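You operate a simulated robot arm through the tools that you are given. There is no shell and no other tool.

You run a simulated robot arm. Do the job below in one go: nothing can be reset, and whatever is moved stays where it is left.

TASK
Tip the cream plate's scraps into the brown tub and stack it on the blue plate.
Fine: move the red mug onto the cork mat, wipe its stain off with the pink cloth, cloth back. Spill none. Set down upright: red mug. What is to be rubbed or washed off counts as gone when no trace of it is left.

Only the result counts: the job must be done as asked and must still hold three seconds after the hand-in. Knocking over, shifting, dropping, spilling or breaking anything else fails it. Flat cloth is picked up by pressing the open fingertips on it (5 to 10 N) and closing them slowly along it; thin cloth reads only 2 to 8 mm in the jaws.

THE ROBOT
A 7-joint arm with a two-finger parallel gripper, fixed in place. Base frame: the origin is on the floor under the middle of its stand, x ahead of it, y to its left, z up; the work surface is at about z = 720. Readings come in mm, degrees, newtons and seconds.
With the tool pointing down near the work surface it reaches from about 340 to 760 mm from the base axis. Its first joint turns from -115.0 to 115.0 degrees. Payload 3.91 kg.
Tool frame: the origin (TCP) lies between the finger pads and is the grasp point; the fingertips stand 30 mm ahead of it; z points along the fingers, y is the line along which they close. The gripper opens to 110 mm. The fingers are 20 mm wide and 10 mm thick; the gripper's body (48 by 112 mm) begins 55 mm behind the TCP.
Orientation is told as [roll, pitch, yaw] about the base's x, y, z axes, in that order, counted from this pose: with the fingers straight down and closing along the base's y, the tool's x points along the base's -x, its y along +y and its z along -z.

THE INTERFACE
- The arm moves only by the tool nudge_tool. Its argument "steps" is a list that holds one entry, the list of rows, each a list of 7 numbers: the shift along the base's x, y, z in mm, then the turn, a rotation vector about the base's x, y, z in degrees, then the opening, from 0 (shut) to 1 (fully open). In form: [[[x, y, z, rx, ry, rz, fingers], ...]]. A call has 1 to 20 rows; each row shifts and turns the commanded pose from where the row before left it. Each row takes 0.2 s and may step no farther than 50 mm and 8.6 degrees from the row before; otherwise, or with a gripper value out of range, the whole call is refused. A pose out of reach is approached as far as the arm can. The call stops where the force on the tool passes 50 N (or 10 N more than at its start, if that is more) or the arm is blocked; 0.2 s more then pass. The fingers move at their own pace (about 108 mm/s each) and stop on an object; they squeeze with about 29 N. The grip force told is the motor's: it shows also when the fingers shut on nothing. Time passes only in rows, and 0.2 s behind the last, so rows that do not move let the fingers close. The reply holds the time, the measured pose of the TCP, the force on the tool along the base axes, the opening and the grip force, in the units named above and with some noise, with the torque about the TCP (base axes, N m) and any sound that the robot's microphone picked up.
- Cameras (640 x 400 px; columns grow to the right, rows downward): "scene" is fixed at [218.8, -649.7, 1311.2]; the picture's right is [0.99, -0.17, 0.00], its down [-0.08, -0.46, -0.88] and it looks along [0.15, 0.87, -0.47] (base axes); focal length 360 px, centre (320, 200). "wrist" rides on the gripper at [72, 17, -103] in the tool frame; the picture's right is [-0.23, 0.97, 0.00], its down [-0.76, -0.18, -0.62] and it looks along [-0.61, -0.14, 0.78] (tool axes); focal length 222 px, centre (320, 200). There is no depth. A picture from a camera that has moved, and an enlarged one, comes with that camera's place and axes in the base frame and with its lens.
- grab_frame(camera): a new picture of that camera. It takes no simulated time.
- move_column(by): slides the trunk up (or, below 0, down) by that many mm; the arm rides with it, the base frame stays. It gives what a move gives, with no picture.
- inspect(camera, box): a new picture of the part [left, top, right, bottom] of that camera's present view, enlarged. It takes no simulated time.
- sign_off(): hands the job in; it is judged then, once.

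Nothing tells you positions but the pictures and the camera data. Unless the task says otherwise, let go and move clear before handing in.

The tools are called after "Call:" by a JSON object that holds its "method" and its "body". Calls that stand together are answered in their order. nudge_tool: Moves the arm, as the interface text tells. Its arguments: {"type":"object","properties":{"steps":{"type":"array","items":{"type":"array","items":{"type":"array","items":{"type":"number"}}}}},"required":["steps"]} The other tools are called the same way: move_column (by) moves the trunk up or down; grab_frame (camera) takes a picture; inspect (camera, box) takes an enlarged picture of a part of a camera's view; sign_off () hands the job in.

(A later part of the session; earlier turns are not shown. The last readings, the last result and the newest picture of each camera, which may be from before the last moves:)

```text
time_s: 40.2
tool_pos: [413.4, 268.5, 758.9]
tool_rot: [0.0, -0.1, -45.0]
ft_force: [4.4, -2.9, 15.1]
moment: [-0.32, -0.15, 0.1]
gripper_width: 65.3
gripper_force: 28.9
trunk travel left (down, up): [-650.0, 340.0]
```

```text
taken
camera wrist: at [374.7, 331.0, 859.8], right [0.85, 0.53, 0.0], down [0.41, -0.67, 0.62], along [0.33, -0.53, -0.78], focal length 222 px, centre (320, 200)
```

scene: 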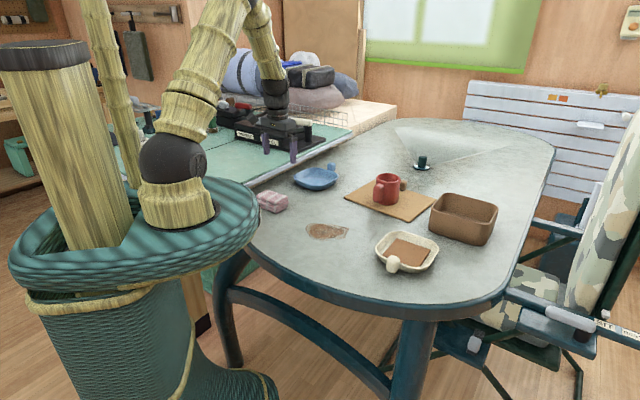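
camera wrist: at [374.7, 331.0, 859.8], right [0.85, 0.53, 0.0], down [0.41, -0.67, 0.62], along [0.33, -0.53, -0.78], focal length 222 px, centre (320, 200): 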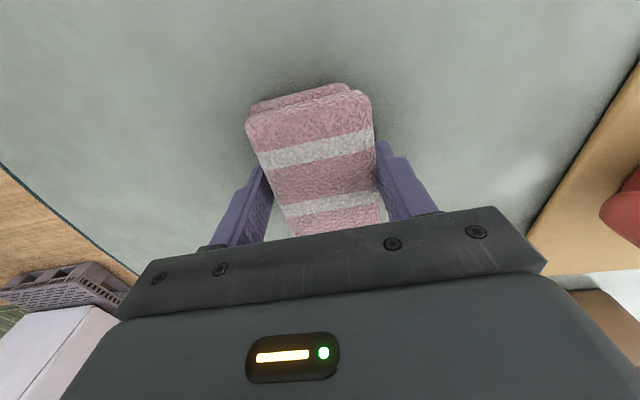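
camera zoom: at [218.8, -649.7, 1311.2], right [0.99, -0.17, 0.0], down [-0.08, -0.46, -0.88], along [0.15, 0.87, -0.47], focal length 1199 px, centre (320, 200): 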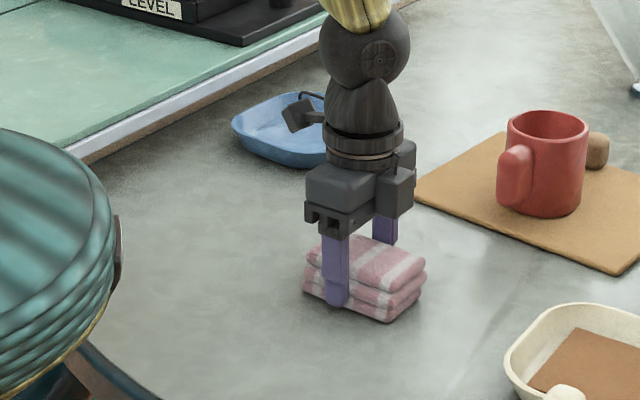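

The stain looks gone around the cloth. I'll lift up and check the whole area for traces.

Call:
{"method": "nudge_tool", "body": {"steps": [[[0, 0, 10, 0, 0, 0, 0.4], [0, 0, 40, 0, 0, 0, 0.4], [-20, 30, 40, 0, 0, 0, 0.4], [-20, 30, 30, 0, 0, 0, 0.4], [-20, 30, 0, 0, 0, 0, 0.4], [0, 0, 0, 0, 0, 0, 0.4]]]}}

Call:
{"method": "inspect", "body": {"camera": "scene", "box": [280, 200, 380, 260]}}

Call:
{"method": "grab_frame", "body": {"camera": "wrist"}}

Call:
{"method": "grab_frame", "body": {"camera": "scene"}}

```text
refused: row 3 steps farther than a row can; nothing moved
```

```text
6.40 times, centred on (330, 230) of scene
camera zoom: at [218.8, -649.7, 1311.2], right [0.99, -0.17, 0.0], down [-0.08, -0.46, -0.88], along [0.15, 0.87, -0.47], focal length 2302 px, centre (256, 8)
```

zoom: 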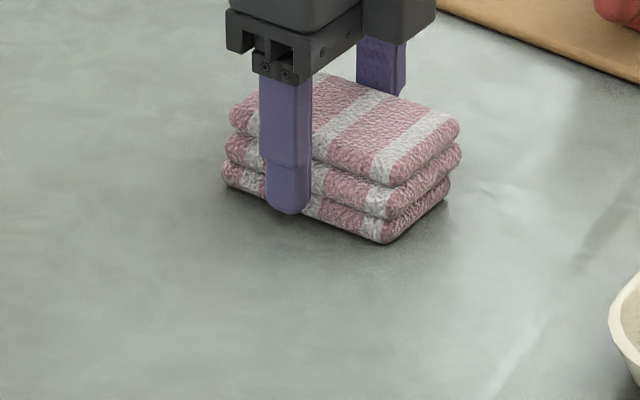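

```text
taken
camera wrist: at [374.7, 331.0, 859.8], right [0.85, 0.53, 0.0], down [0.41, -0.67, 0.62], along [0.33, -0.53, -0.78], focal length 222 px, centre (320, 200)
```

wrist: 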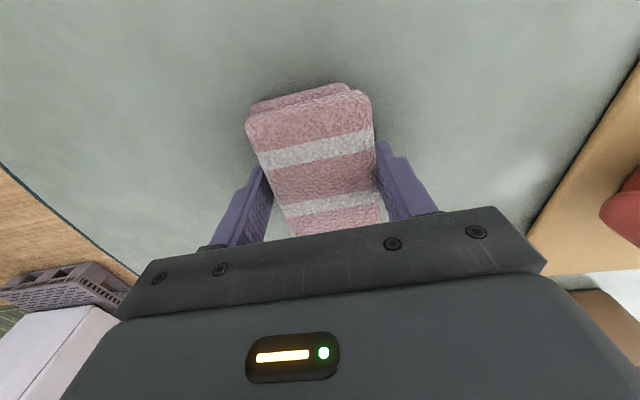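

```text
taken
```

scene: 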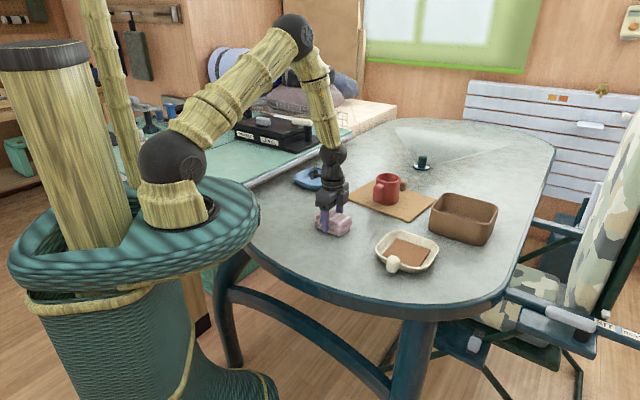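

One row was too long, so nothing moved. I'll lift with shorter rows.

Call:
{"method": "nudge_tool", "body": {"steps": [[[0, 0, 10, 0, 0, 0, 0.4], [0, 0, 40, 0, 0, 0, 0.4], [-20, 25, 30, 0, 0, 0, 0.4], [-20, 25, 30, 0, 0, 0, 0.4], [-20, 30, 0, 0, 0, 0, 0.4], [0, 0, 0, 0, 0, 0, 0.4]]]}}

Call:
{"method": "inspect", "body": {"camera": "scene", "box": [280, 200, 380, 260]}}

Call:
{"method": "grab_frame", "body": {"camera": "wrist"}}

Call:
{"method": "grab_frame", "body": {"camera": "scene"}}

```text
time_s: 41.6
tool_pos: [355.2, 348.9, 867.6]
tool_rot: [0.1, 0.0, -45.1]
ft_force: [0.3, -0.5, -0.7]
moment: [0.01, 0.01, -0.02]
gripper_width: 65.4
gripper_force: 29.2
trunk travel left (down, up): [-650.0, 340.0]
```

```text
6.40 times, centred on (330, 230) of scene
camera zoom: at [218.8, -649.7, 1311.2], right [0.99, -0.17, 0.0], down [-0.08, -0.46, -0.88], along [0.15, 0.87, -0.47], focal length 2302 px, centre (256, 8)
```

zoom: 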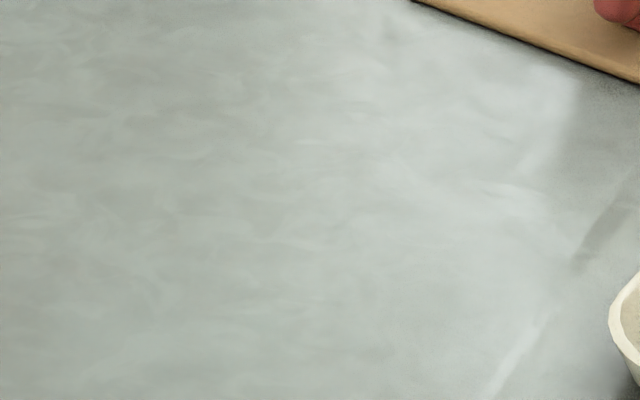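

```text
taken
camera wrist: at [315.6, 412.4, 969.7], right [0.85, 0.53, 0.0], down [0.41, -0.66, 0.62], along [0.33, -0.53, -0.78], focal length 222 px, centre (320, 200)
```

wrist: 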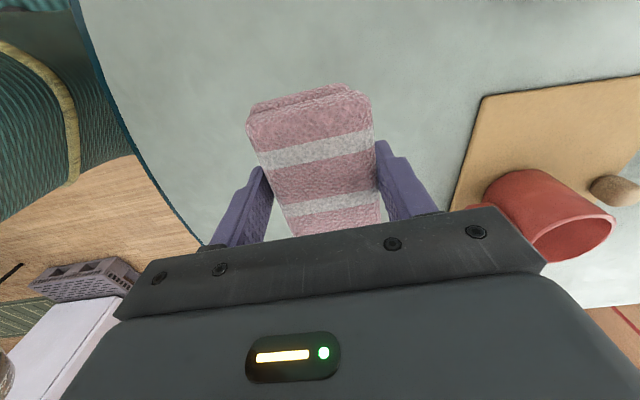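

```text
taken
```

scene: 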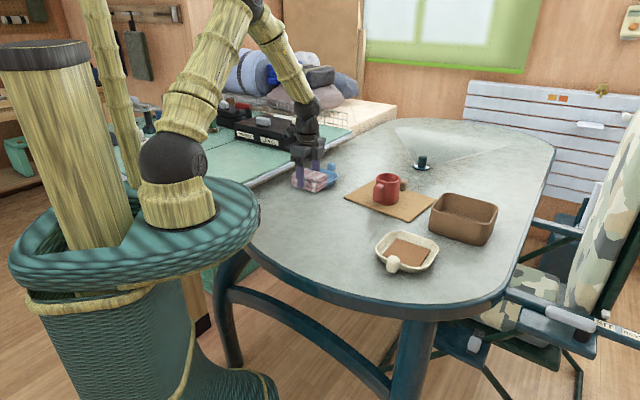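

From the scene camera the table looks clean. I'll look again with the wrist camera from close by before returning the cloth.

Call:
{"method": "nudge_tool", "body": {"steps": [[[21, -37, 5, 0, 0, 0, 0.4], [21, -37, 5, 0, 0, 0, 0.4], [21, -37, 5, 0, 0, 0, 0.4], [21, -37, 5, 0, 0, 0, 0.4], [0, 0, 0, 0, 0, 0, 0.4]]]}}

Call:
{"method": "grab_frame", "body": {"camera": "wrist"}}

Call:
{"method": "inspect", "body": {"camera": "wrist", "box": [160, 0, 480, 180]}}

```text
time_s: 42.8
tool_pos: [438.2, 201.0, 886.6]
tool_rot: [0.0, 0.1, -45.0]
ft_force: [-1.1, -0.5, -0.3]
moment: [-0.03, -0.01, 0.01]
gripper_width: 65.2
gripper_force: 29.0
trunk travel left (down, up): [-650.0, 340.0]
```

```text
taken
camera wrist: at [398.9, 264.4, 988.7], right [0.85, 0.53, 0.0], down [0.41, -0.66, 0.62], along [0.33, -0.53, -0.78], focal length 222 px, centre (320, 200)
```

wrist: 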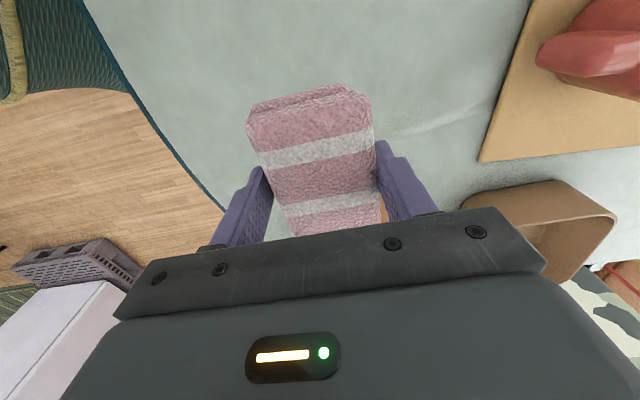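

```text
2.00 times, centred on (320, 90) of wrist
camera zoom: at [398.9, 264.4, 988.7], right [0.85, 0.53, 0.0], down [0.41, -0.66, 0.62], along [0.33, -0.53, -0.78], focal length 444 px, centre (320, 420)
```

zoom: 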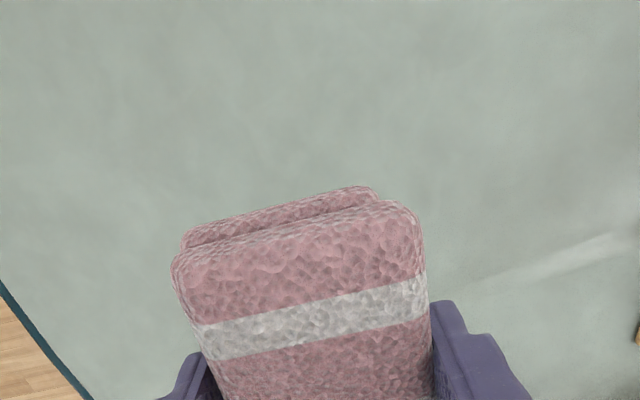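

It looks clean from close up too. To be safe about faint edges, I'll do one more quick pass over all strips before returning the cloth.

Call:
{"method": "nudge_tool", "body": {"steps": [[[-22, 9, -20, 0, 0, 0, 0.4], [-22, 9, -35, 0, 0, 0, 0.4], [-22, 8, -35, 0, 0, 0, 0.4], [0, 0, -30, 0, 0, 0, 0.4], [0, 0, -6, 0, 0, 0, 0.4], [0, 0, -2, 0, 0, 0, 0.4], [0, 0, 0, 0, 0, 0, 0.4]]]}}

Call:
{"method": "nudge_tool", "body": {"steps": [[[0, 0, -0.6, 0, 0, 0, 0.4], [0, 0, 0, 0, 0, 0, 0.4]]]}}

```text
time_s: 44.4
tool_pos: [372.4, 225.8, 758.9]
tool_rot: [0.0, 0.1, -45.0]
ft_force: [0.0, 0.2, -0.7]
moment: [-0.01, 0.0, -0.01]
gripper_width: 65.5
gripper_force: 28.9
trunk travel left (down, up): [-650.0, 340.0]
```

```text
time_s: 45.0
tool_pos: [372.9, 225.9, 759.0]
tool_rot: [0.1, 0.1, -45.1]
ft_force: [-0.1, 0.3, -0.4]
moment: [0.01, 0.0, 0.01]
gripper_width: 65.4
gripper_force: 28.7
trunk travel left (down, up): [-650.0, 340.0]
```

Call:
{"method": "nudge_tool", "body": {"steps": [[[0, 0, -0.8, 0, 0, 0, 0.4], [0, 0, -0.6, 0, 0, 0, 0.4], [0, 0, 0, 0, 0, 0, 0.4]]]}}

```text
time_s: 45.8
tool_pos: [372.1, 225.9, 757.4]
tool_rot: [0.1, 0.0, -44.9]
ft_force: [1.1, 0.8, 8.3]
moment: [-0.13, -0.02, 0.03]
gripper_width: 65.3
gripper_force: 28.6
trunk travel left (down, up): [-650.0, 340.0]
```

Contact again, at about 8 N. Now the final strokes over the three strips.

Call:
{"method": "nudge_tool", "body": {"steps": [[[-9, 9, 0, 0, 0, 0, 0.4], [-9, 9, 0, 0, 0, 0, 0.4], [-9, 9, 0, 0, 0, 0, 0.4], [-5, 5, 0, 0, 0, 0, 0.4], [9, -9, 0, 0, 0, 0, 0.4], [9, -9, 0, 0, 0, 0, 0.4], [9, -9, 0, 0, 0, 0, 0.4], [9, -9, 0, 0, 0, 0, 0.4], [9, -9, 0, 0, 0, 0, 0.4], [9, -9, 0, 0, 0, 0, 0.4], [9, -9, 0, 0, 0, 0, 0.4], [8, 8, 0, 0, 0, 0, 0.4], [8, 8, 0, 0, 0, 0, 0.4], [8, 8, 0, 0, 0, 0, 0.4]]]}}

Call:
{"method": "nudge_tool", "body": {"steps": [[[-9, 9, 0, 0, 0, 0, 0.4], [-9, 9, 0, 0, 0, 0, 0.4], [-9, 9, 0, 0, 0, 0, 0.4], [-9, 9, 0, 0, 0, 0, 0.4], [-9, 9, 0, 0, 0, 0, 0.4], [-9, 9, 0, 0, 0, 0, 0.4], [-9, 9, 0, 0, 0, 0, 0.4], [8, 8, 0, 0, 0, 0, 0.4], [8, 8, 0, 0, 0, 0, 0.4], [8, 8, 0, 0, 0, 0, 0.4], [9, -9, 0, 0, 0, 0, 0.4], [9, -9, 0, 0, 0, 0, 0.4], [9, -9, 0, 0, 0, 0, 0.4], [9, -9, 0, 0, 0, 0, 0.4], [9, -9, 0, 0, 0, 0, 0.4], [9, -9, 0, 0, 0, 0, 0.4], [9, -9, 0, 0, 0, 0, 0.4]]]}}

Call:
{"method": "nudge_tool", "body": {"steps": [[[0, 0, 10, 0, 0, 0, 0.4], [0, 0, 30, 0, 0, 0, 0.4], [0, 0, 40, 0, 0, 0, 0.4], [0, 0, 0, 0, 0, 0, 0.4]]]}}

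Call:
{"method": "inspect", "body": {"camera": "scene", "box": [250, 160, 390, 260]}}

```text
time_s: 48.8
tool_pos: [426.7, 217.2, 757.3]
tool_rot: [0.0, 0.0, -45.1]
ft_force: [-3.1, -1.6, 8.5]
moment: [-0.16, 0.06, -0.06]
gripper_width: 65.2
gripper_force: 28.6
trunk travel left (down, up): [-650.0, 340.0]
```

```text
time_s: 52.4
tool_pos: [451.9, 242.6, 757.5]
tool_rot: [0.0, 0.0, -45.0]
ft_force: [-0.9, -0.1, 4.8]
moment: [0.1, 0.09, 0.03]
gripper_width: 65.2
gripper_force: 28.7
trunk travel left (down, up): [-650.0, 340.0]
```

```text
time_s: 53.4
tool_pos: [452.1, 242.2, 836.8]
tool_rot: [0.0, 0.0, -44.9]
ft_force: [0.7, -0.7, -0.7]
moment: [0.0, 0.0, 0.02]
gripper_width: 65.4
gripper_force: 28.8
trunk travel left (down, up): [-650.0, 340.0]
```

```text
4.00 times, centred on (320, 210) of scene
camera zoom: at [218.8, -649.7, 1311.2], right [0.99, -0.17, 0.0], down [-0.08, -0.46, -0.88], along [0.15, 0.87, -0.47], focal length 1439 px, centre (320, 160)
```

zoom: 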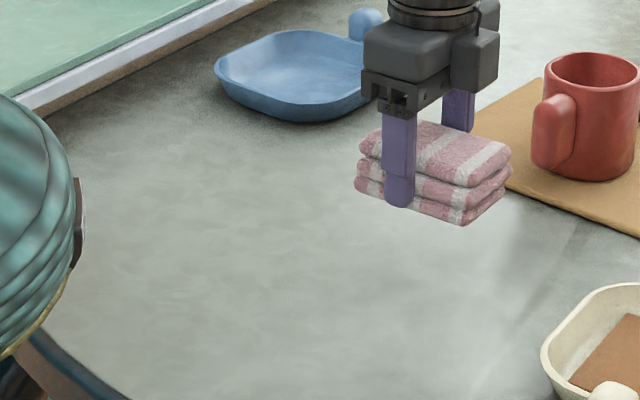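

Clean everywhere. Now I'll carry the cloth back to its original spot.

Call:
{"method": "nudge_tool", "body": {"steps": [[[-35.5, 32, 0, 0, 0, 0, 0.4], [-35.5, 32, 0, 0, 0, 0, 0.4], [-35.5, 32, 0, 0, 0, 0, 0.4], [-35.5, 32, 0, 0, 0, 0, 0.4], [-35.5, 32, 0, 0, 0, 0, 0.4], [-35.5, 31.8, 0, 0, 0, 0, 0.4], [0, 0, -40, 0, 0, 0, 0.4], [0, 0, -28, 0, 0, 0, 0.4], [0, 0, -8, 0, 0, 0, 0.4], [0, 0, -2.5, 0, 0, 0, 0.4], [0, 0, 0, 0, 0, 0, 0.4]]]}}

Call:
{"method": "inspect", "body": {"camera": "scene", "box": [220, 140, 330, 230]}}

Call:
{"method": "grab_frame", "body": {"camera": "wrist"}}

```text
time_s: 55.8
tool_pos: [237.9, 435.8, 758.4]
tool_rot: [-0.1, -0.1, -45.0]
ft_force: [-0.1, 0.1, -0.5]
moment: [-0.06, -0.02, -0.03]
gripper_width: 65.1
gripper_force: 28.9
trunk travel left (down, up): [-650.0, 340.0]
```

```text
4.44 times, centred on (275, 185) of scene
camera zoom: at [218.8, -649.7, 1311.2], right [0.99, -0.17, 0.0], down [-0.08, -0.46, -0.88], along [0.15, 0.87, -0.47], focal length 1599 px, centre (520, 267)
```

zoom: 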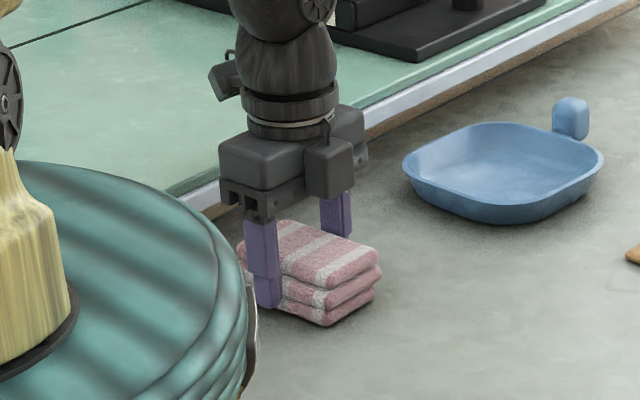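

```text
taken
camera wrist: at [198.5, 498.8, 860.9], right [0.85, 0.53, 0.0], down [0.41, -0.66, 0.62], along [0.33, -0.53, -0.78], focal length 222 px, centre (320, 200)
```

wrist: 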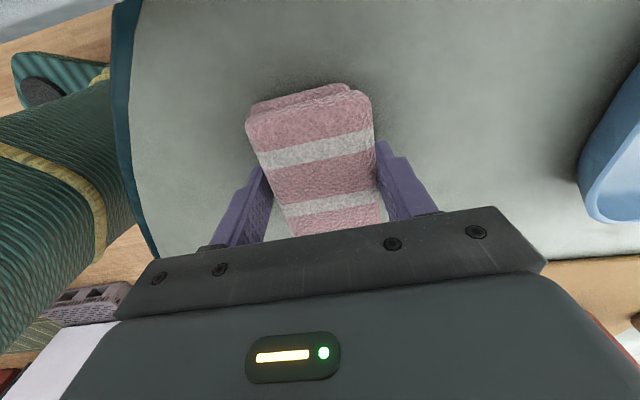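

The cloth sits where it was at the start, matching the earlier picture. I'll lower the last half millimetre, release, and rise.

Call:
{"method": "nudge_tool", "body": {"steps": [[[0, 0, -0.4, 0, 0, 0, 0.4], [0, 0, 0, 0, 0, 0, 0.6], [0, 0, 0, 0, 0, 0, 0.75], [0, 0, 0, 0, 0, 0, 1], [0, 0, 0, 0, 0, 0, 1], [0, 0, 20, 0, 0, 0, 1], [0, 0, 40, 0, 0, 0, 1], [0, 0, 45, 0, 0, 0, 1], [0, 0, 45, 0, 0, 0, 1], [0, 0, 0, 0, 0, 0, 1]]]}}

Call:
{"method": "inspect", "body": {"camera": "scene", "box": [240, 150, 400, 250]}}

Call:
{"method": "grab_frame", "body": {"camera": "wrist"}}

```text
time_s: 58.0
tool_pos: [238.2, 435.6, 907.5]
tool_rot: [0.0, 0.0, -44.9]
ft_force: [0.3, -0.7, 0.0]
moment: [0.04, -0.04, -0.02]
gripper_width: 109.9
gripper_force: 0.1
trunk travel left (down, up): [-650.0, 340.0]
```

```text
4.00 times, centred on (320, 200) of scene
camera zoom: at [218.8, -649.7, 1311.2], right [0.99, -0.17, 0.0], down [-0.08, -0.46, -0.88], along [0.15, 0.87, -0.47], focal length 1439 px, centre (320, 200)
```

zoom: 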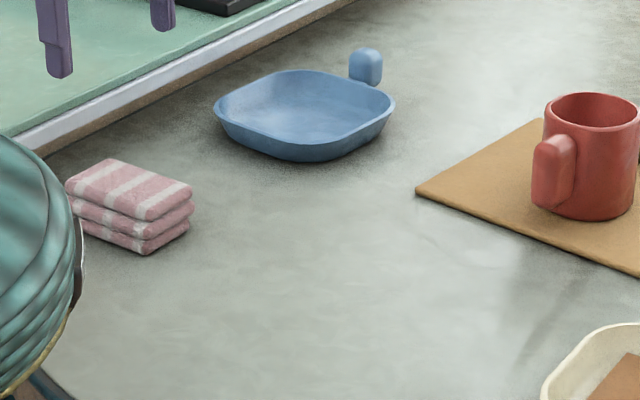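

```text
taken
camera wrist: at [199.1, 498.6, 1010.7], right [0.85, 0.53, 0.0], down [0.41, -0.66, 0.62], along [0.33, -0.53, -0.78], focal length 222 px, centre (320, 200)
```

wrist: 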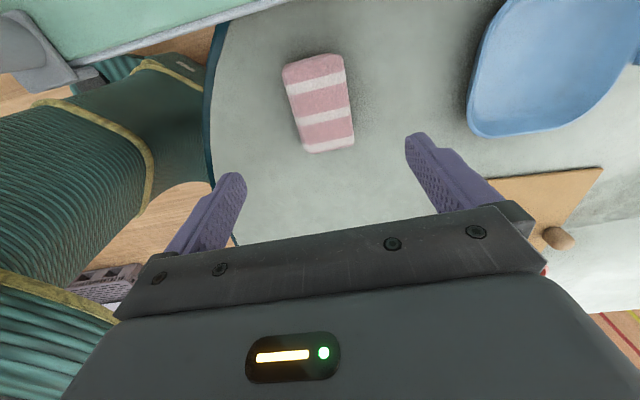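

The cloth is back exactly as it was, and the mug stands on the mat. Now for the plates: I'll turn to 45° yaw and view the blue plate from above to get its position and orientation.

Call:
{"method": "nudge_tool", "body": {"steps": [[[12, 11, 4, 0, 0, 8.2, 1], [12, 11, 4, 0, 0, 8.2, 1], [12, 11, 4, 0, 0, 8.2, 1], [12, 11, 4, 0, 0, 8.2, 1], [12, 11, 4, 0, 0, 8.2, 1], [12, 11, 4, 0, 0, 8.2, 1], [12, 11, 4, 0, 0, 8.2, 1], [12, 11, 4, 0, 0, 8.2, 1], [12, 11, 4, 0, 0, 8.2, 1], [12, 11, 4, 0, 0, 8.2, 1], [12, 11, 4, 0, 0, 8, 1], [0, 0, 0, 0, 0, 0, 1]]]}}

Call:
{"method": "grab_frame", "body": {"camera": "wrist"}}

Call:
{"method": "inspect", "body": {"camera": "wrist", "box": [200, 0, 440, 190]}}

Call:
{"method": "inspect", "body": {"camera": "scene", "box": [285, 155, 345, 195]}}

```text
time_s: 60.6
tool_pos: [370.0, 556.8, 952.8]
tool_rot: [0.1, 0.0, 45.1]
ft_force: [0.4, 0.1, -0.1]
moment: [-0.01, 0.01, -0.02]
gripper_width: 110.1
gripper_force: 0.0
trunk travel left (down, up): [-650.0, 340.0]
```

```text
taken
camera wrist: at [306.6, 517.0, 1054.6], right [-0.53, 0.85, 0.0], down [0.66, 0.41, 0.62], along [0.53, 0.33, -0.78], focal length 222 px, centre (320, 200)
```

wrist: 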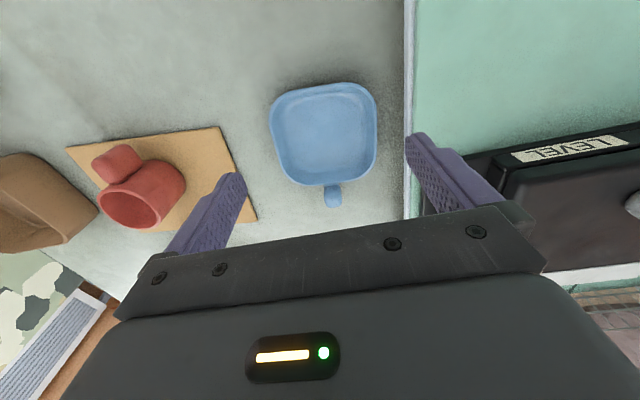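

```text
2.11 times, centred on (320, 95) of wrist
camera zoom: at [306.6, 517.0, 1054.6], right [-0.53, 0.85, 0.0], down [0.66, 0.41, 0.62], along [0.53, 0.33, -0.78], focal length 468 px, centre (320, 421)
```

zoom: 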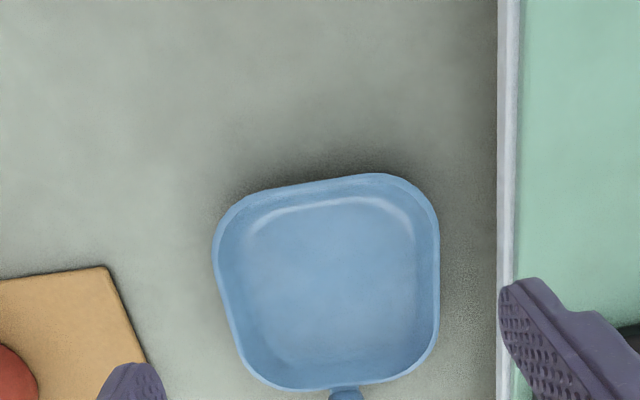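

```text
10.00 times, centred on (315, 175) of scene
camera zoom: at [218.8, -649.7, 1311.2], right [0.99, -0.17, 0.0], down [-0.08, -0.46, -0.88], along [0.15, 0.87, -0.47], focal length 3598 px, centre (370, 450)
```

zoom: 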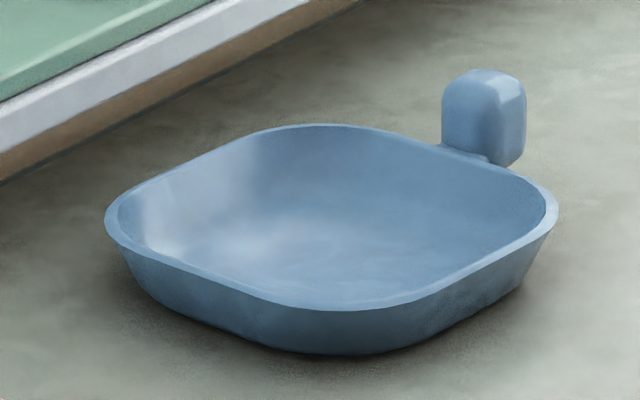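

The blue plate is about 150 mm square, centred near (416,592), with its rim about 26 mm up and its knob at azimuth 41° on the far side. Now I'll take a closer look at the cream plate.

Call:
{"method": "nudge_tool", "body": {"steps": [[[18, -43, -3, 0, 0, 0, 1], [18, -43, -3, 0, 0, 0, 1], [18, -43, -3, 0, 0, 0, 1], [18, -43, -3, 0, 0, 0, 1], [18, -43, -3, 0, 0, 0, 1], [18, -43, -3, 0, 0, 0, 1], [18, -43, -3, 0, 0, 0, 1], [18, -43, -3, 0, 0, 0, 1], [18, -43, -3, 0, 0, 0, 1], [18, -43, -3, 0, 0, 0, 1], [18, -43, -3, 0, 0, 0, 1], [0, 0, 0, 0, 0, 0, 1]]]}}

Call:
{"method": "grab_frame", "body": {"camera": "wrist"}}

Call:
{"method": "inspect", "body": {"camera": "wrist", "box": [200, 0, 440, 190]}}

Call:
{"method": "inspect", "body": {"camera": "scene", "box": [370, 220, 445, 280]}}

```text
time_s: 63.2
tool_pos: [568.2, 82.3, 919.6]
tool_rot: [0.0, 0.1, 45.0]
ft_force: [-0.5, -0.7, -0.5]
moment: [0.03, 0.01, -0.01]
gripper_width: 110.1
gripper_force: 0.0
trunk travel left (down, up): [-650.0, 340.0]
```

```text
taken
camera wrist: at [504.5, 43.2, 1021.9], right [-0.53, 0.85, 0.0], down [0.66, 0.41, 0.62], along [0.53, 0.33, -0.78], focal length 222 px, centre (320, 200)
```

wrist: 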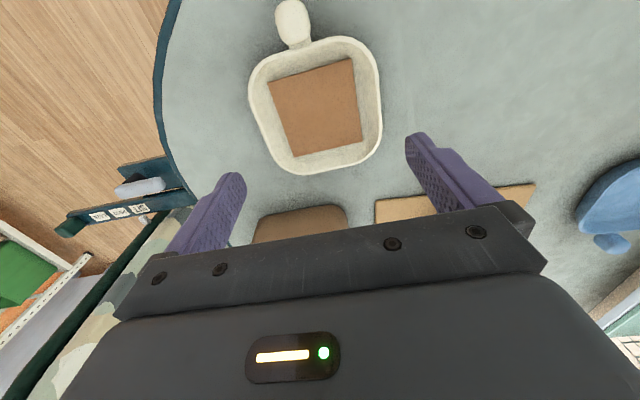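

```text
2.11 times, centred on (320, 95) of wrist
camera zoom: at [504.5, 43.2, 1021.9], right [-0.53, 0.85, 0.0], down [0.66, 0.41, 0.62], along [0.53, 0.33, -0.78], focal length 468 px, centre (320, 421)
```

zoom: 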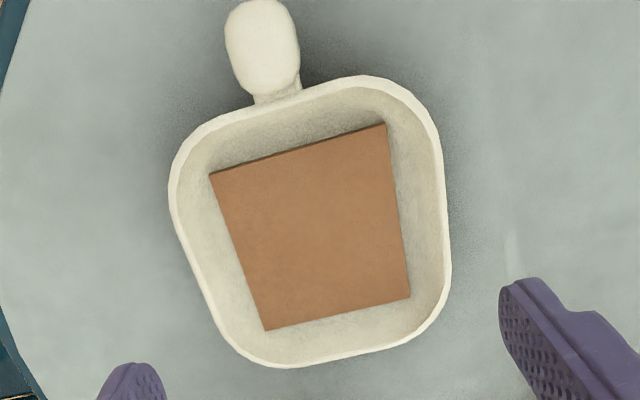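

```text
6.67 times, centred on (408, 250) of scene
camera zoom: at [218.8, -649.7, 1311.2], right [0.99, -0.17, 0.0], down [-0.08, -0.46, -0.88], along [0.15, 0.87, -0.47], focal length 2398 px, centre (-263, -133)
```

zoom: 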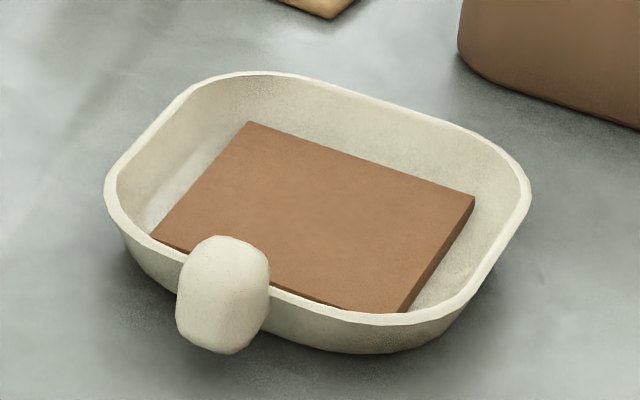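

The cream plate is about 146 mm square, centred near (581,89), and its knob sits at about (518,22,752) on the robot side, azimuth about 46°. Next I need exact tub dimensions, so I'll hover nearer the tub.

Call:
{"method": "nudge_tool", "body": {"steps": [[[32, 18, 15, 0, 0, 0, 1], [32, 18, 15, 0, 0, 0, 1], [32, 18, 15, 0, 0, 0, 1], [25, 14, 10, 0, 0, 0, 1], [0, 0, 0, 0, 0, 0, 1]]]}}

Call:
{"method": "grab_frame", "body": {"camera": "wrist"}}

Call:
{"method": "inspect", "body": {"camera": "wrist", "box": [200, 0, 440, 190]}}

Call:
{"method": "inspect", "body": {"camera": "scene", "box": [415, 175, 515, 255]}}

```text
time_s: 64.4
tool_pos: [690.1, 151.1, 973.9]
tool_rot: [0.0, 0.1, 44.9]
ft_force: [-0.1, 0.2, 0.5]
moment: [0.06, 0.0, 0.04]
gripper_width: 110.2
gripper_force: 0.0
trunk travel left (down, up): [-650.0, 340.0]
```

```text
taken
camera wrist: at [626.4, 111.8, 1076.2], right [-0.53, 0.85, 0.0], down [0.66, 0.41, 0.62], along [0.53, 0.33, -0.78], focal length 222 px, centre (320, 200)
```

wrist: 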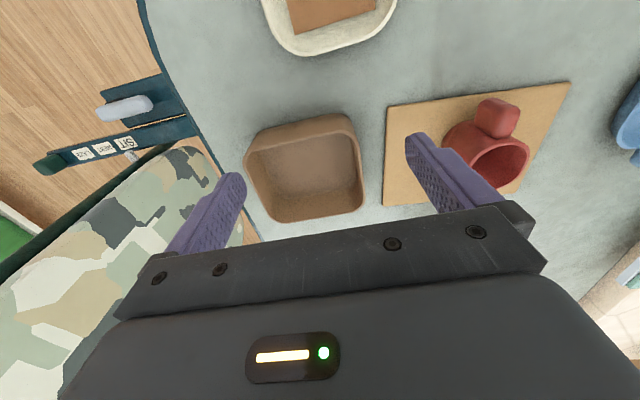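

```text
2.11 times, centred on (320, 95) of wrist
camera zoom: at [626.4, 111.8, 1076.2], right [-0.53, 0.85, 0.0], down [0.66, 0.41, 0.62], along [0.53, 0.33, -0.78], focal length 468 px, centre (320, 421)
```

zoom: 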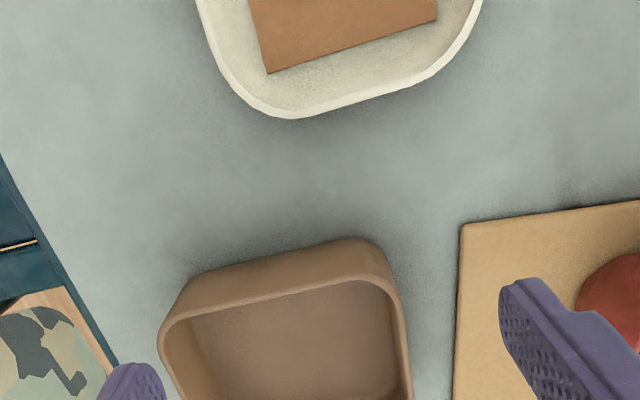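

```text
5.00 times, centred on (465, 215) of scene
camera zoom: at [218.8, -649.7, 1311.2], right [0.99, -0.17, 0.0], down [-0.08, -0.46, -0.88], along [0.15, 0.87, -0.47], focal length 1799 px, centre (-405, 125)
```

zoom: 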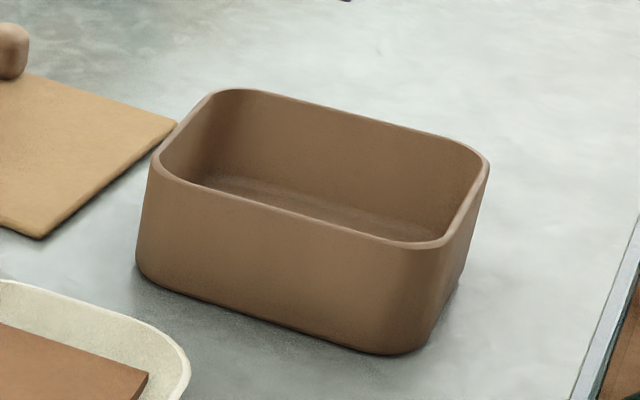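

Call:
{"method": "inspect", "body": {"camera": "wrist", "box": [220, 90, 400, 230]}}

```text
2.86 times, centred on (310, 160) of wrist
camera zoom: at [626.4, 111.8, 1076.2], right [-0.53, 0.85, 0.0], down [0.66, 0.41, 0.62], along [0.53, 0.33, -0.78], focal length 635 px, centre (349, 314)
```

zoom: 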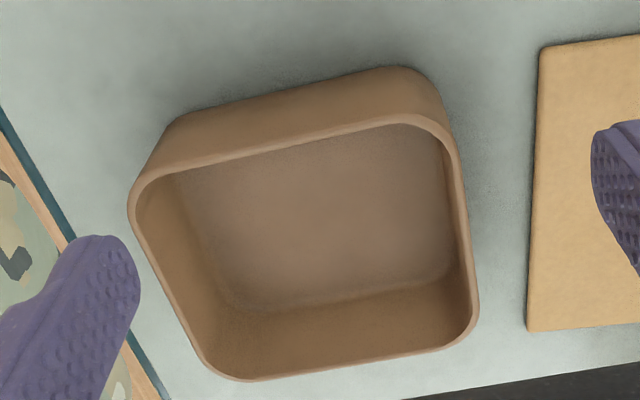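

The tub is about 142×165 mm, centred near (801,198), with its rim at z≈790. Before touching the plate I'll test the grasp orientation (fingers pointing forward, 40° below horizontal) in free air.

Call:
{"method": "nudge_tool", "body": {"steps": [[[-31, -24, -10, 0, 0, 1, 1], [-31, -24, -10, 5.99, -5.79, 0, 1], [-31, -24, -10, 5.99, -5.79, 0, 1], [-31, -24, -10, 5.99, -5.79, 0, 1], [-31, -24, -10, 5.99, -5.79, 0, 1], [-31, -24, -10, 5.99, -5.79, 0, 1], [-4, -3, 0, 5.99, -5.79, 0, 1], [0, 0, 0, 0, 0, 0, 1]]]}}

Call:
{"method": "grab_frame", "body": {"camera": "wrist"}}

Call:
{"method": "grab_frame", "body": {"camera": "scene"}}

```text
time_s: 66.2
tool_pos: [499.2, 3.7, 914.4]
tool_rot: [-0.1, -50.2, 46.0]
ft_force: [0.5, 0.4, -0.9]
moment: [0.0, -0.02, 0.04]
gripper_width: 110.0
gripper_force: 0.1
trunk travel left (down, up): [-650.0, 340.0]
```

```text
taken
camera wrist: at [399.6, -74.5, 923.7], right [-0.6, 0.78, 0.17], down [0.13, -0.12, 0.98], along [0.79, 0.61, -0.04], focal length 222 px, centre (320, 200)
```

wrist: 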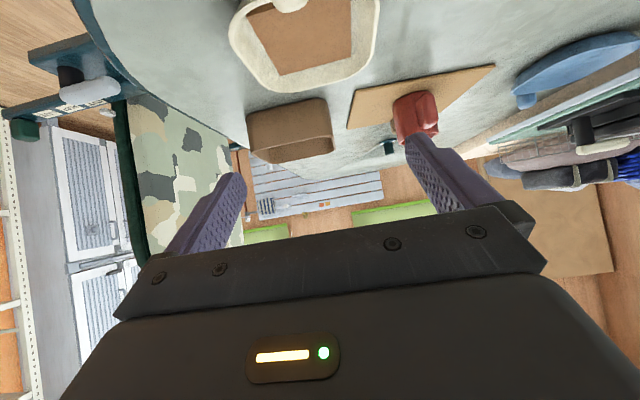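

```text
taken
```

scene: 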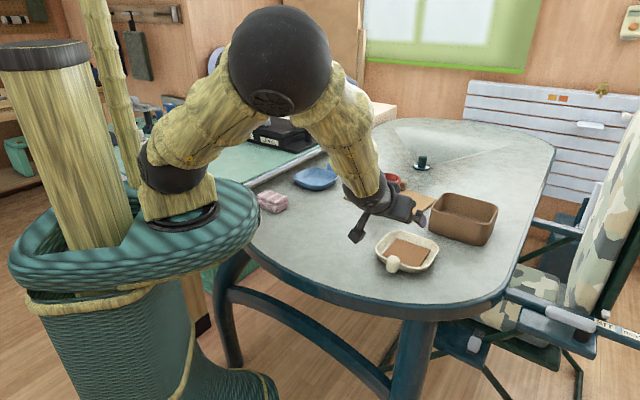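

The grasp orientation is reached. Still with empty fingers, I'll test that the pour pose over the tub is reachable: pitch to 15° below horizontal, then roll about the tool axis.

Call:
{"method": "nudge_tool", "body": {"steps": [[[30, 25, 25, 0, 0, 0, 1], [33, 28, 10, 5.99, -5.79, 0, 1], [33, 28, 10, 5.99, -5.79, 0, 1], [33, 28, 10, 5.99, -5.79, 0, 1], [33, 28, 0, 0, 0, 0, 1], [33, 28, 0, 0, 0, 0, 1], [32, 26, 0, 0, 0, 0, 1], [0, 0, 0, 0, 0, 0, 1]]]}}

Call:
{"method": "grab_frame", "body": {"camera": "scene"}}

```text
time_s: 68.0
tool_pos: [727.3, 193.9, 968.0]
tool_rot: [-0.1, -75.0, 46.1]
ft_force: [-0.2, 0.2, 0.2]
moment: [0.02, -0.01, 0.02]
gripper_width: 110.0
gripper_force: 0.0
trunk travel left (down, up): [-650.0, 340.0]
```

```text
taken
```

scene: 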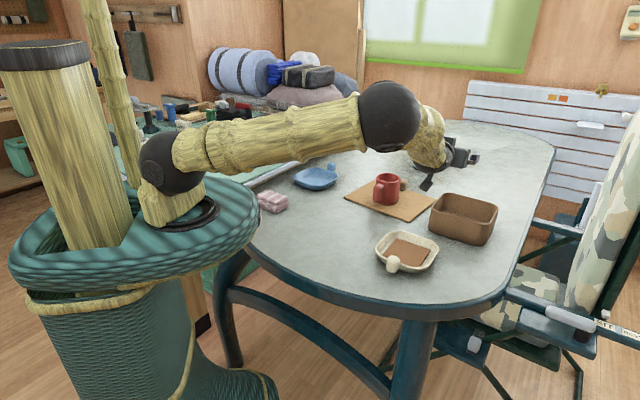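

The pitch pose is reached. Now the roll test.

Call:
{"method": "nudge_tool", "body": {"steps": [[[0, 0, 0, 5.5, 5.7, -2.12, 1], [0, 0, 0, 5.5, 5.7, -2.12, 1], [0, 0, 0, 5.5, 5.7, -2.12, 1], [0, 0, 0, 5.5, 5.7, -2.12, 1], [0, 0, 0, 5.5, 5.7, -2.12, 1], [0, 0, 0, 5.5, 5.7, -2.12, 1], [0, 0, 0, 5.5, 5.7, -2.12, 1], [0, 0, 0, 5.5, 5.7, -2.12, 1], [0, 0, 0, 5.5, 5.7, -2.12, 1], [0, 0, 0, 5.5, 5.7, -2.12, 1], [0, 0, 0, 5.5, 5.7, -2.12, 1], [0, 0, 0, 5.5, 5.7, -2.12, 1], [0, 0, 0, 5.5, 5.7, -2.12, 1], [0, 0, 0, 5.5, 5.7, -2.12, 1], [0, 0, 0, 0, 0, 0, 1]]]}}

Call:
{"method": "grab_frame", "body": {"camera": "wrist"}}

Call:
{"method": "grab_frame", "body": {"camera": "scene"}}

```text
time_s: 71.2
tool_pos: [727.2, 194.3, 969.8]
tool_rot: [73.6, 24.0, -50.8]
ft_force: [-0.2, 0.1, -0.3]
moment: [0.01, 0.05, 0.01]
gripper_width: 110.0
gripper_force: 0.1
trunk travel left (down, up): [-650.0, 340.0]
```

```text
taken
camera wrist: at [622.8, 172.0, 1039.2], right [0.59, -0.28, 0.76], down [-0.06, -0.95, -0.3], along [0.81, 0.13, -0.57], focal length 222 px, centre (320, 200)
```

wrist: 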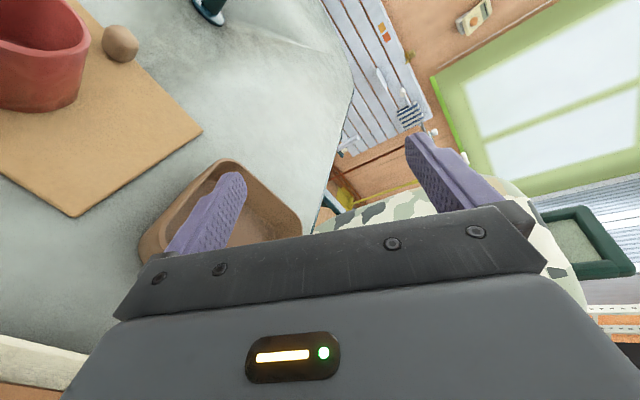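

```text
taken
```

scene: 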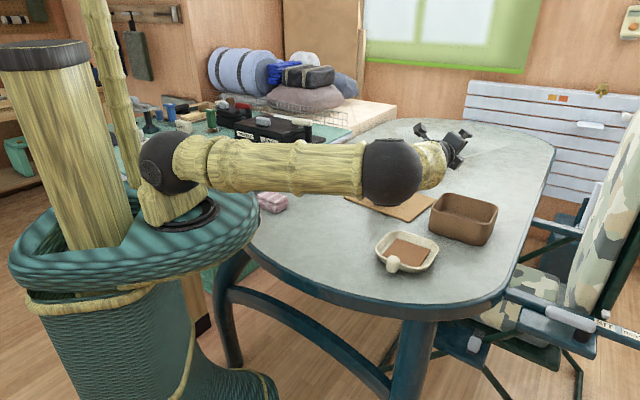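

Rolling 115° works. I'll check there is still margin for more roll, up to about 140°.

Call:
{"method": "nudge_tool", "body": {"steps": [[[0, 0, 0, 5.5, 5.7, -2.12, 1], [0, 0, 0, 5.5, 5.7, -2.12, 1], [0, 0, 0, 5.5, 5.7, -2.12, 1], [0, 0, 0, 0, 0, 0, 1]]]}}

Call:
{"method": "grab_frame", "body": {"camera": "scene"}}

```text
time_s: 72.2
tool_pos: [726.1, 194.2, 969.7]
tool_rot: [67.7, 47.2, -60.8]
ft_force: [-0.3, -1.0, 0.3]
moment: [0.02, -0.03, 0.0]
gripper_width: 110.0
gripper_force: 0.0
trunk travel left (down, up): [-650.0, 340.0]
```

```text
taken
```

scene: 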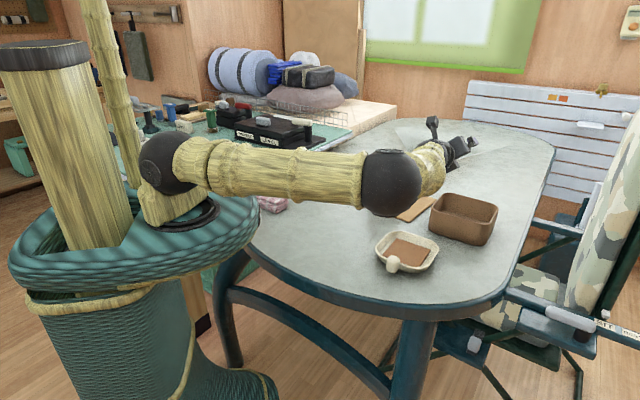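

The full range works. I'll roll back and return to the pre-grasp position behind the cream plate's knob.

Call:
{"method": "nudge_tool", "body": {"steps": [[[0, 0, 0, -5.5, -5.7, 2.12, 1], [0, 0, 0, -5.5, -5.7, 2.12, 1], [0, 0, 0, -5.5, -5.7, 2.12, 1], [0, 0, 0, -5.5, -5.7, 2.12, 1], [0, 0, 0, -5.5, -5.7, 2.12, 1], [0, 0, 0, -5.5, -5.7, 2.12, 1], [0, 0, 0, -5.5, -5.7, 2.12, 1], [0, 0, 0, -5.5, -5.7, 2.12, 1], [0, 0, 0, -5.5, -5.7, 2.12, 1], [0, 0, 0, -5.5, -5.7, 2.12, 1], [0, 0, 0, -5.5, -5.7, 2.12, 1], [0, 0, 0, -5.5, -5.7, 2.12, 1], [0, 0, 0, -5.5, -5.7, 2.12, 1], [0, 0, 0, -5.5, -5.7, 2.12, 1], [0, 0, 0, -5.5, -5.7, 2.12, 1], [0, 0, 0, -5.5, -5.7, 2.12, 1], [0, 0, 0, -5.5, -5.7, 2.12, 1], [0, 0, 0, 0, 0, 0, 1]]]}}

Call:
{"method": "nudge_tool", "body": {"steps": [[[-33, -28, 0, 0, 0, 0, 1], [-33, -28, 0, 0, 0, 0, 1], [-33, -28, 0, -5.99, 5.79, 0, 1], [-33, -28, -10, -5.99, 5.79, 0, 0.8], [-33, -28, -10, -5.99, 5.79, 0, 0.65], [-33, -28, -10, 0, 0, 0, 0.65], [-33, -28, -15, 0, 0, 0, 0.65], [-29, -29, -20, 0, 0, 0, 0.65], [0, 0, 0, 0, 0, 0, 0.65]]]}}

Call:
{"method": "grab_frame", "body": {"camera": "wrist"}}

Call:
{"method": "grab_frame", "body": {"camera": "scene"}}

```text
time_s: 76.0
tool_pos: [726.8, 193.6, 969.5]
tool_rot: [-0.6, -75.0, 46.5]
ft_force: [0.8, 0.0, 0.1]
moment: [-0.03, 0.0, -0.03]
gripper_width: 110.1
gripper_force: 0.0
trunk travel left (down, up): [-650.0, 340.0]
```

```text
time_s: 78.0
tool_pos: [465.2, -31.9, 904.4]
tool_rot: [0.0, -50.1, 45.9]
ft_force: [0.1, 0.9, 0.1]
moment: [0.02, 0.0, 0.0]
gripper_width: 71.7
gripper_force: 0.1
trunk travel left (down, up): [-650.0, 340.0]
```

```text
taken
camera wrist: at [366.2, -109.3, 913.7], right [-0.6, 0.78, 0.17], down [0.14, -0.11, 0.98], along [0.79, 0.61, -0.04], focal length 222 px, centre (320, 200)
```

wrist: 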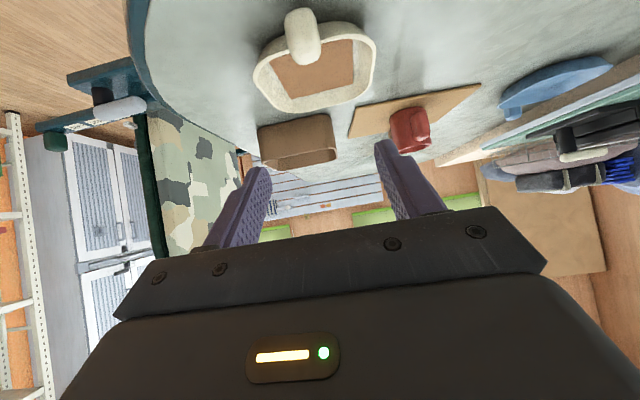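

```text
taken
```

scene: 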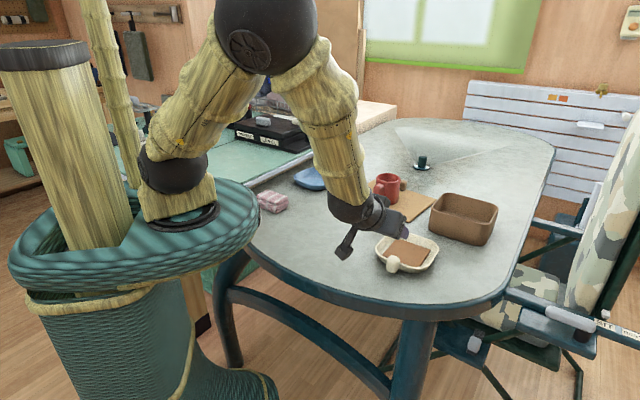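

The knob appears where expected, about (519,22). I'll lower to just behind and above it and look again.

Call:
{"method": "nudge_tool", "body": {"steps": [[[0, 0, -35, 0, 0, 0, 0.65], [0, 0, -35, 0, 0, 0, 0.65], [0, 0, -20, 0, 0, 0, 0.65], [0, 0, 0, 0, 0, 0, 0.65]]]}}

Call:
{"method": "grab_frame", "body": {"camera": "wrist"}}

Call:
{"method": "inspect", "body": {"camera": "wrist", "box": [220, 40, 440, 200]}}

Call:
{"method": "inspect", "body": {"camera": "scene", "box": [320, 180, 450, 290]}}

```text
time_s: 79.0
tool_pos: [467.0, -30.8, 812.3]
tool_rot: [0.0, -50.0, 45.9]
ft_force: [-0.2, 0.1, 0.1]
moment: [-0.02, -0.01, 0.0]
gripper_width: 71.3
gripper_force: 0.0
trunk travel left (down, up): [-650.0, 340.0]
```

```text
taken
camera wrist: at [366.5, -109.0, 823.8], right [-0.6, 0.78, 0.17], down [0.14, -0.11, 0.98], along [0.79, 0.61, -0.04], focal length 222 px, centre (320, 200)
```

wrist: 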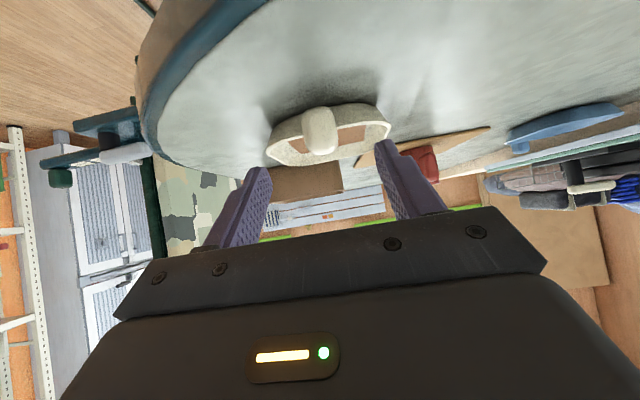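

```text
2.50 times, centred on (330, 120) of wrist
camera zoom: at [366.5, -109.0, 823.8], right [-0.6, 0.78, 0.17], down [0.14, -0.11, 0.98], along [0.79, 0.61, -0.04], focal length 555 px, centre (295, 400)
```

zoom: 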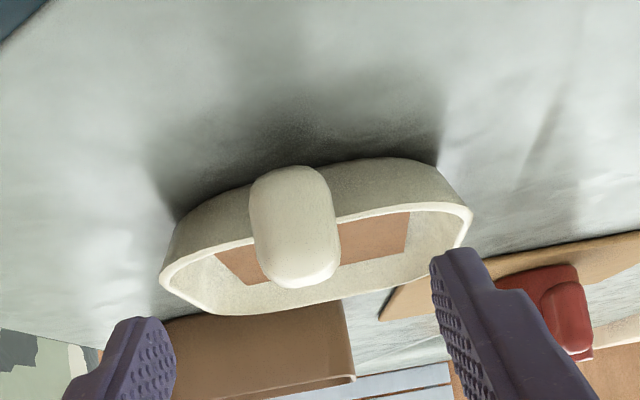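

```text
3.64 times, centred on (385, 235) of scene
camera zoom: at [218.8, -649.7, 1311.2], right [0.99, -0.17, 0.0], down [-0.08, -0.46, -0.88], along [0.15, 0.87, -0.47], focal length 1308 px, centre (84, 73)
```

zoom: 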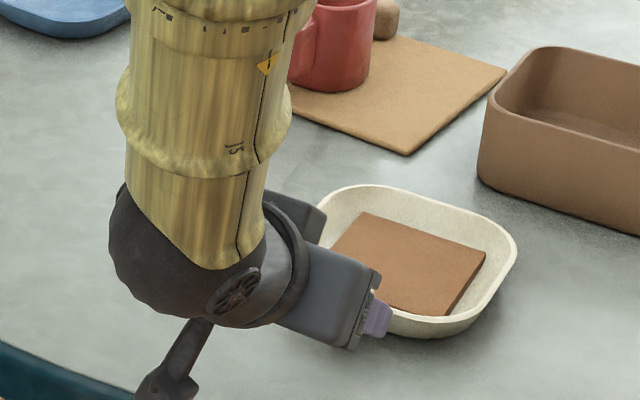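

The knob is centred on the tool axis within about 3 mm. I'll approach along the tool axis, checking before the last stretch.

Call:
{"method": "nudge_tool", "body": {"steps": [[[10.6, 11, -12.3, 0, 0, 0, 0.65], [10.6, 11, -12.3, 0, 0, 0, 0.65], [10.6, 11, -12.3, 0, 0, 0, 0.65], [0, 0, 0, 0, 0, 0, 0.65]]]}}

Call:
{"method": "inspect", "body": {"camera": "wrist", "box": [220, 60, 440, 220]}}

Call:
{"method": "inspect", "body": {"camera": "scene", "box": [320, 180, 450, 290]}}

```text
time_s: 80.0
tool_pos: [497.9, 2.2, 777.6]
tool_rot: [0.0, -49.9, 46.0]
ft_force: [0.4, 0.3, 1.1]
moment: [0.02, 0.03, 0.04]
gripper_width: 71.5
gripper_force: 0.0
trunk travel left (down, up): [-650.0, 340.0]
```

```text
2.50 times, centred on (330, 140) of wrist
camera zoom: at [398.4, -75.5, 787.3], right [-0.6, 0.78, 0.17], down [0.14, -0.11, 0.98], along [0.79, 0.61, -0.04], focal length 555 px, centre (295, 350)
```

zoom: 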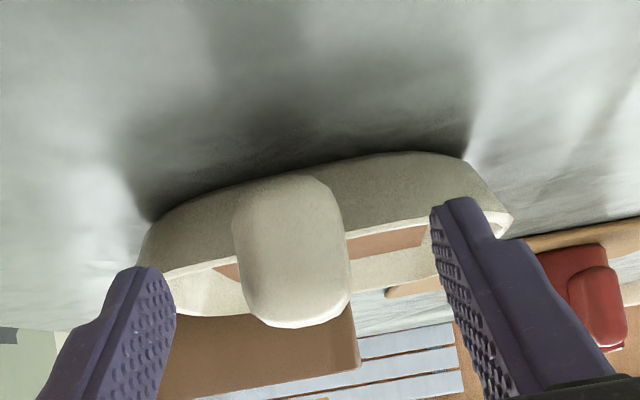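

```text
3.64 times, centred on (385, 235) of scene
camera zoom: at [218.8, -649.7, 1311.2], right [0.99, -0.17, 0.0], down [-0.08, -0.46, -0.88], along [0.15, 0.87, -0.47], focal length 1308 px, centre (84, 73)
```

zoom: 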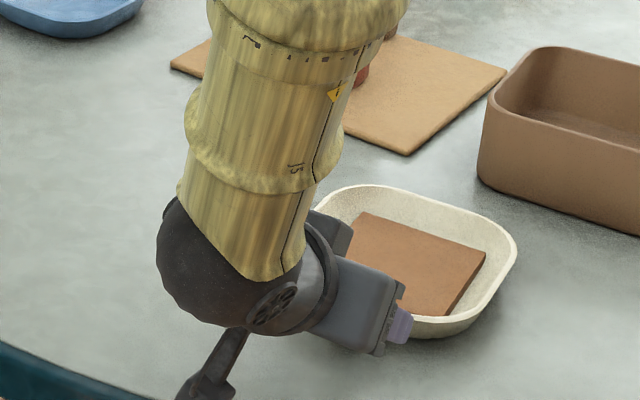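

The alignment is good with about a 2 mm sideways correction. I'll make the final advance.

Call:
{"method": "nudge_tool", "body": {"steps": [[[4, 3.1, -4.2, 0, 0, 0, 0.65], [4, 3.1, -4.2, 0, 0, 0, 0.65], [4.1, 3.2, -4.1, 0, 0, 0, 0.65], [0, 0, 0, 0, 0, 0, 0.65]]]}}

Call:
{"method": "inspect", "body": {"camera": "wrist", "box": [220, 60, 440, 220]}}

Call:
{"method": "inspect", "body": {"camera": "scene", "box": [340, 210, 450, 290]}}

```text
time_s: 81.0
tool_pos: [510.4, 12.0, 764.8]
tool_rot: [0.0, -50.1, 45.9]
ft_force: [-0.1, -0.2, -0.9]
moment: [0.0, 0.01, -0.01]
gripper_width: 71.4
gripper_force: 0.2
trunk travel left (down, up): [-650.0, 340.0]
```

```text
2.50 times, centred on (330, 140) of wrist
camera zoom: at [410.4, -66.1, 774.6], right [-0.6, 0.78, 0.17], down [0.14, -0.11, 0.98], along [0.79, 0.61, -0.04], focal length 555 px, centre (295, 350)
```

zoom: 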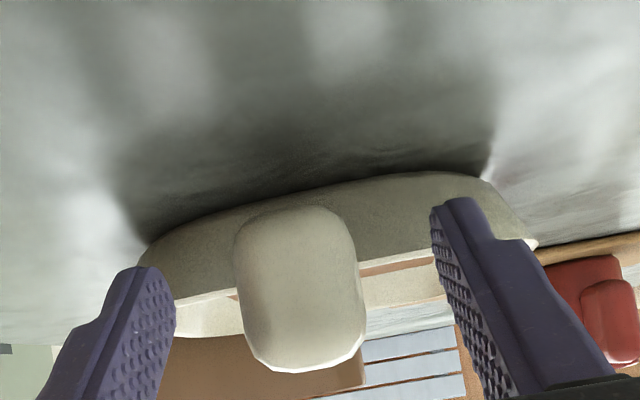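

```text
5.00 times, centred on (395, 250) of scene
camera zoom: at [218.8, -649.7, 1311.2], right [0.99, -0.17, 0.0], down [-0.08, -0.46, -0.88], along [0.15, 0.87, -0.47], focal length 1799 px, centre (-55, -50)
```

zoom: 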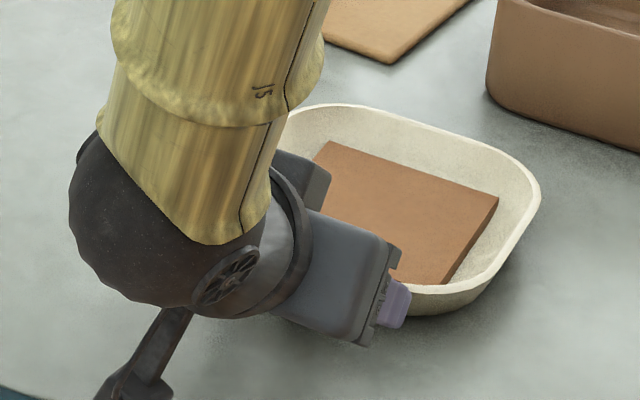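

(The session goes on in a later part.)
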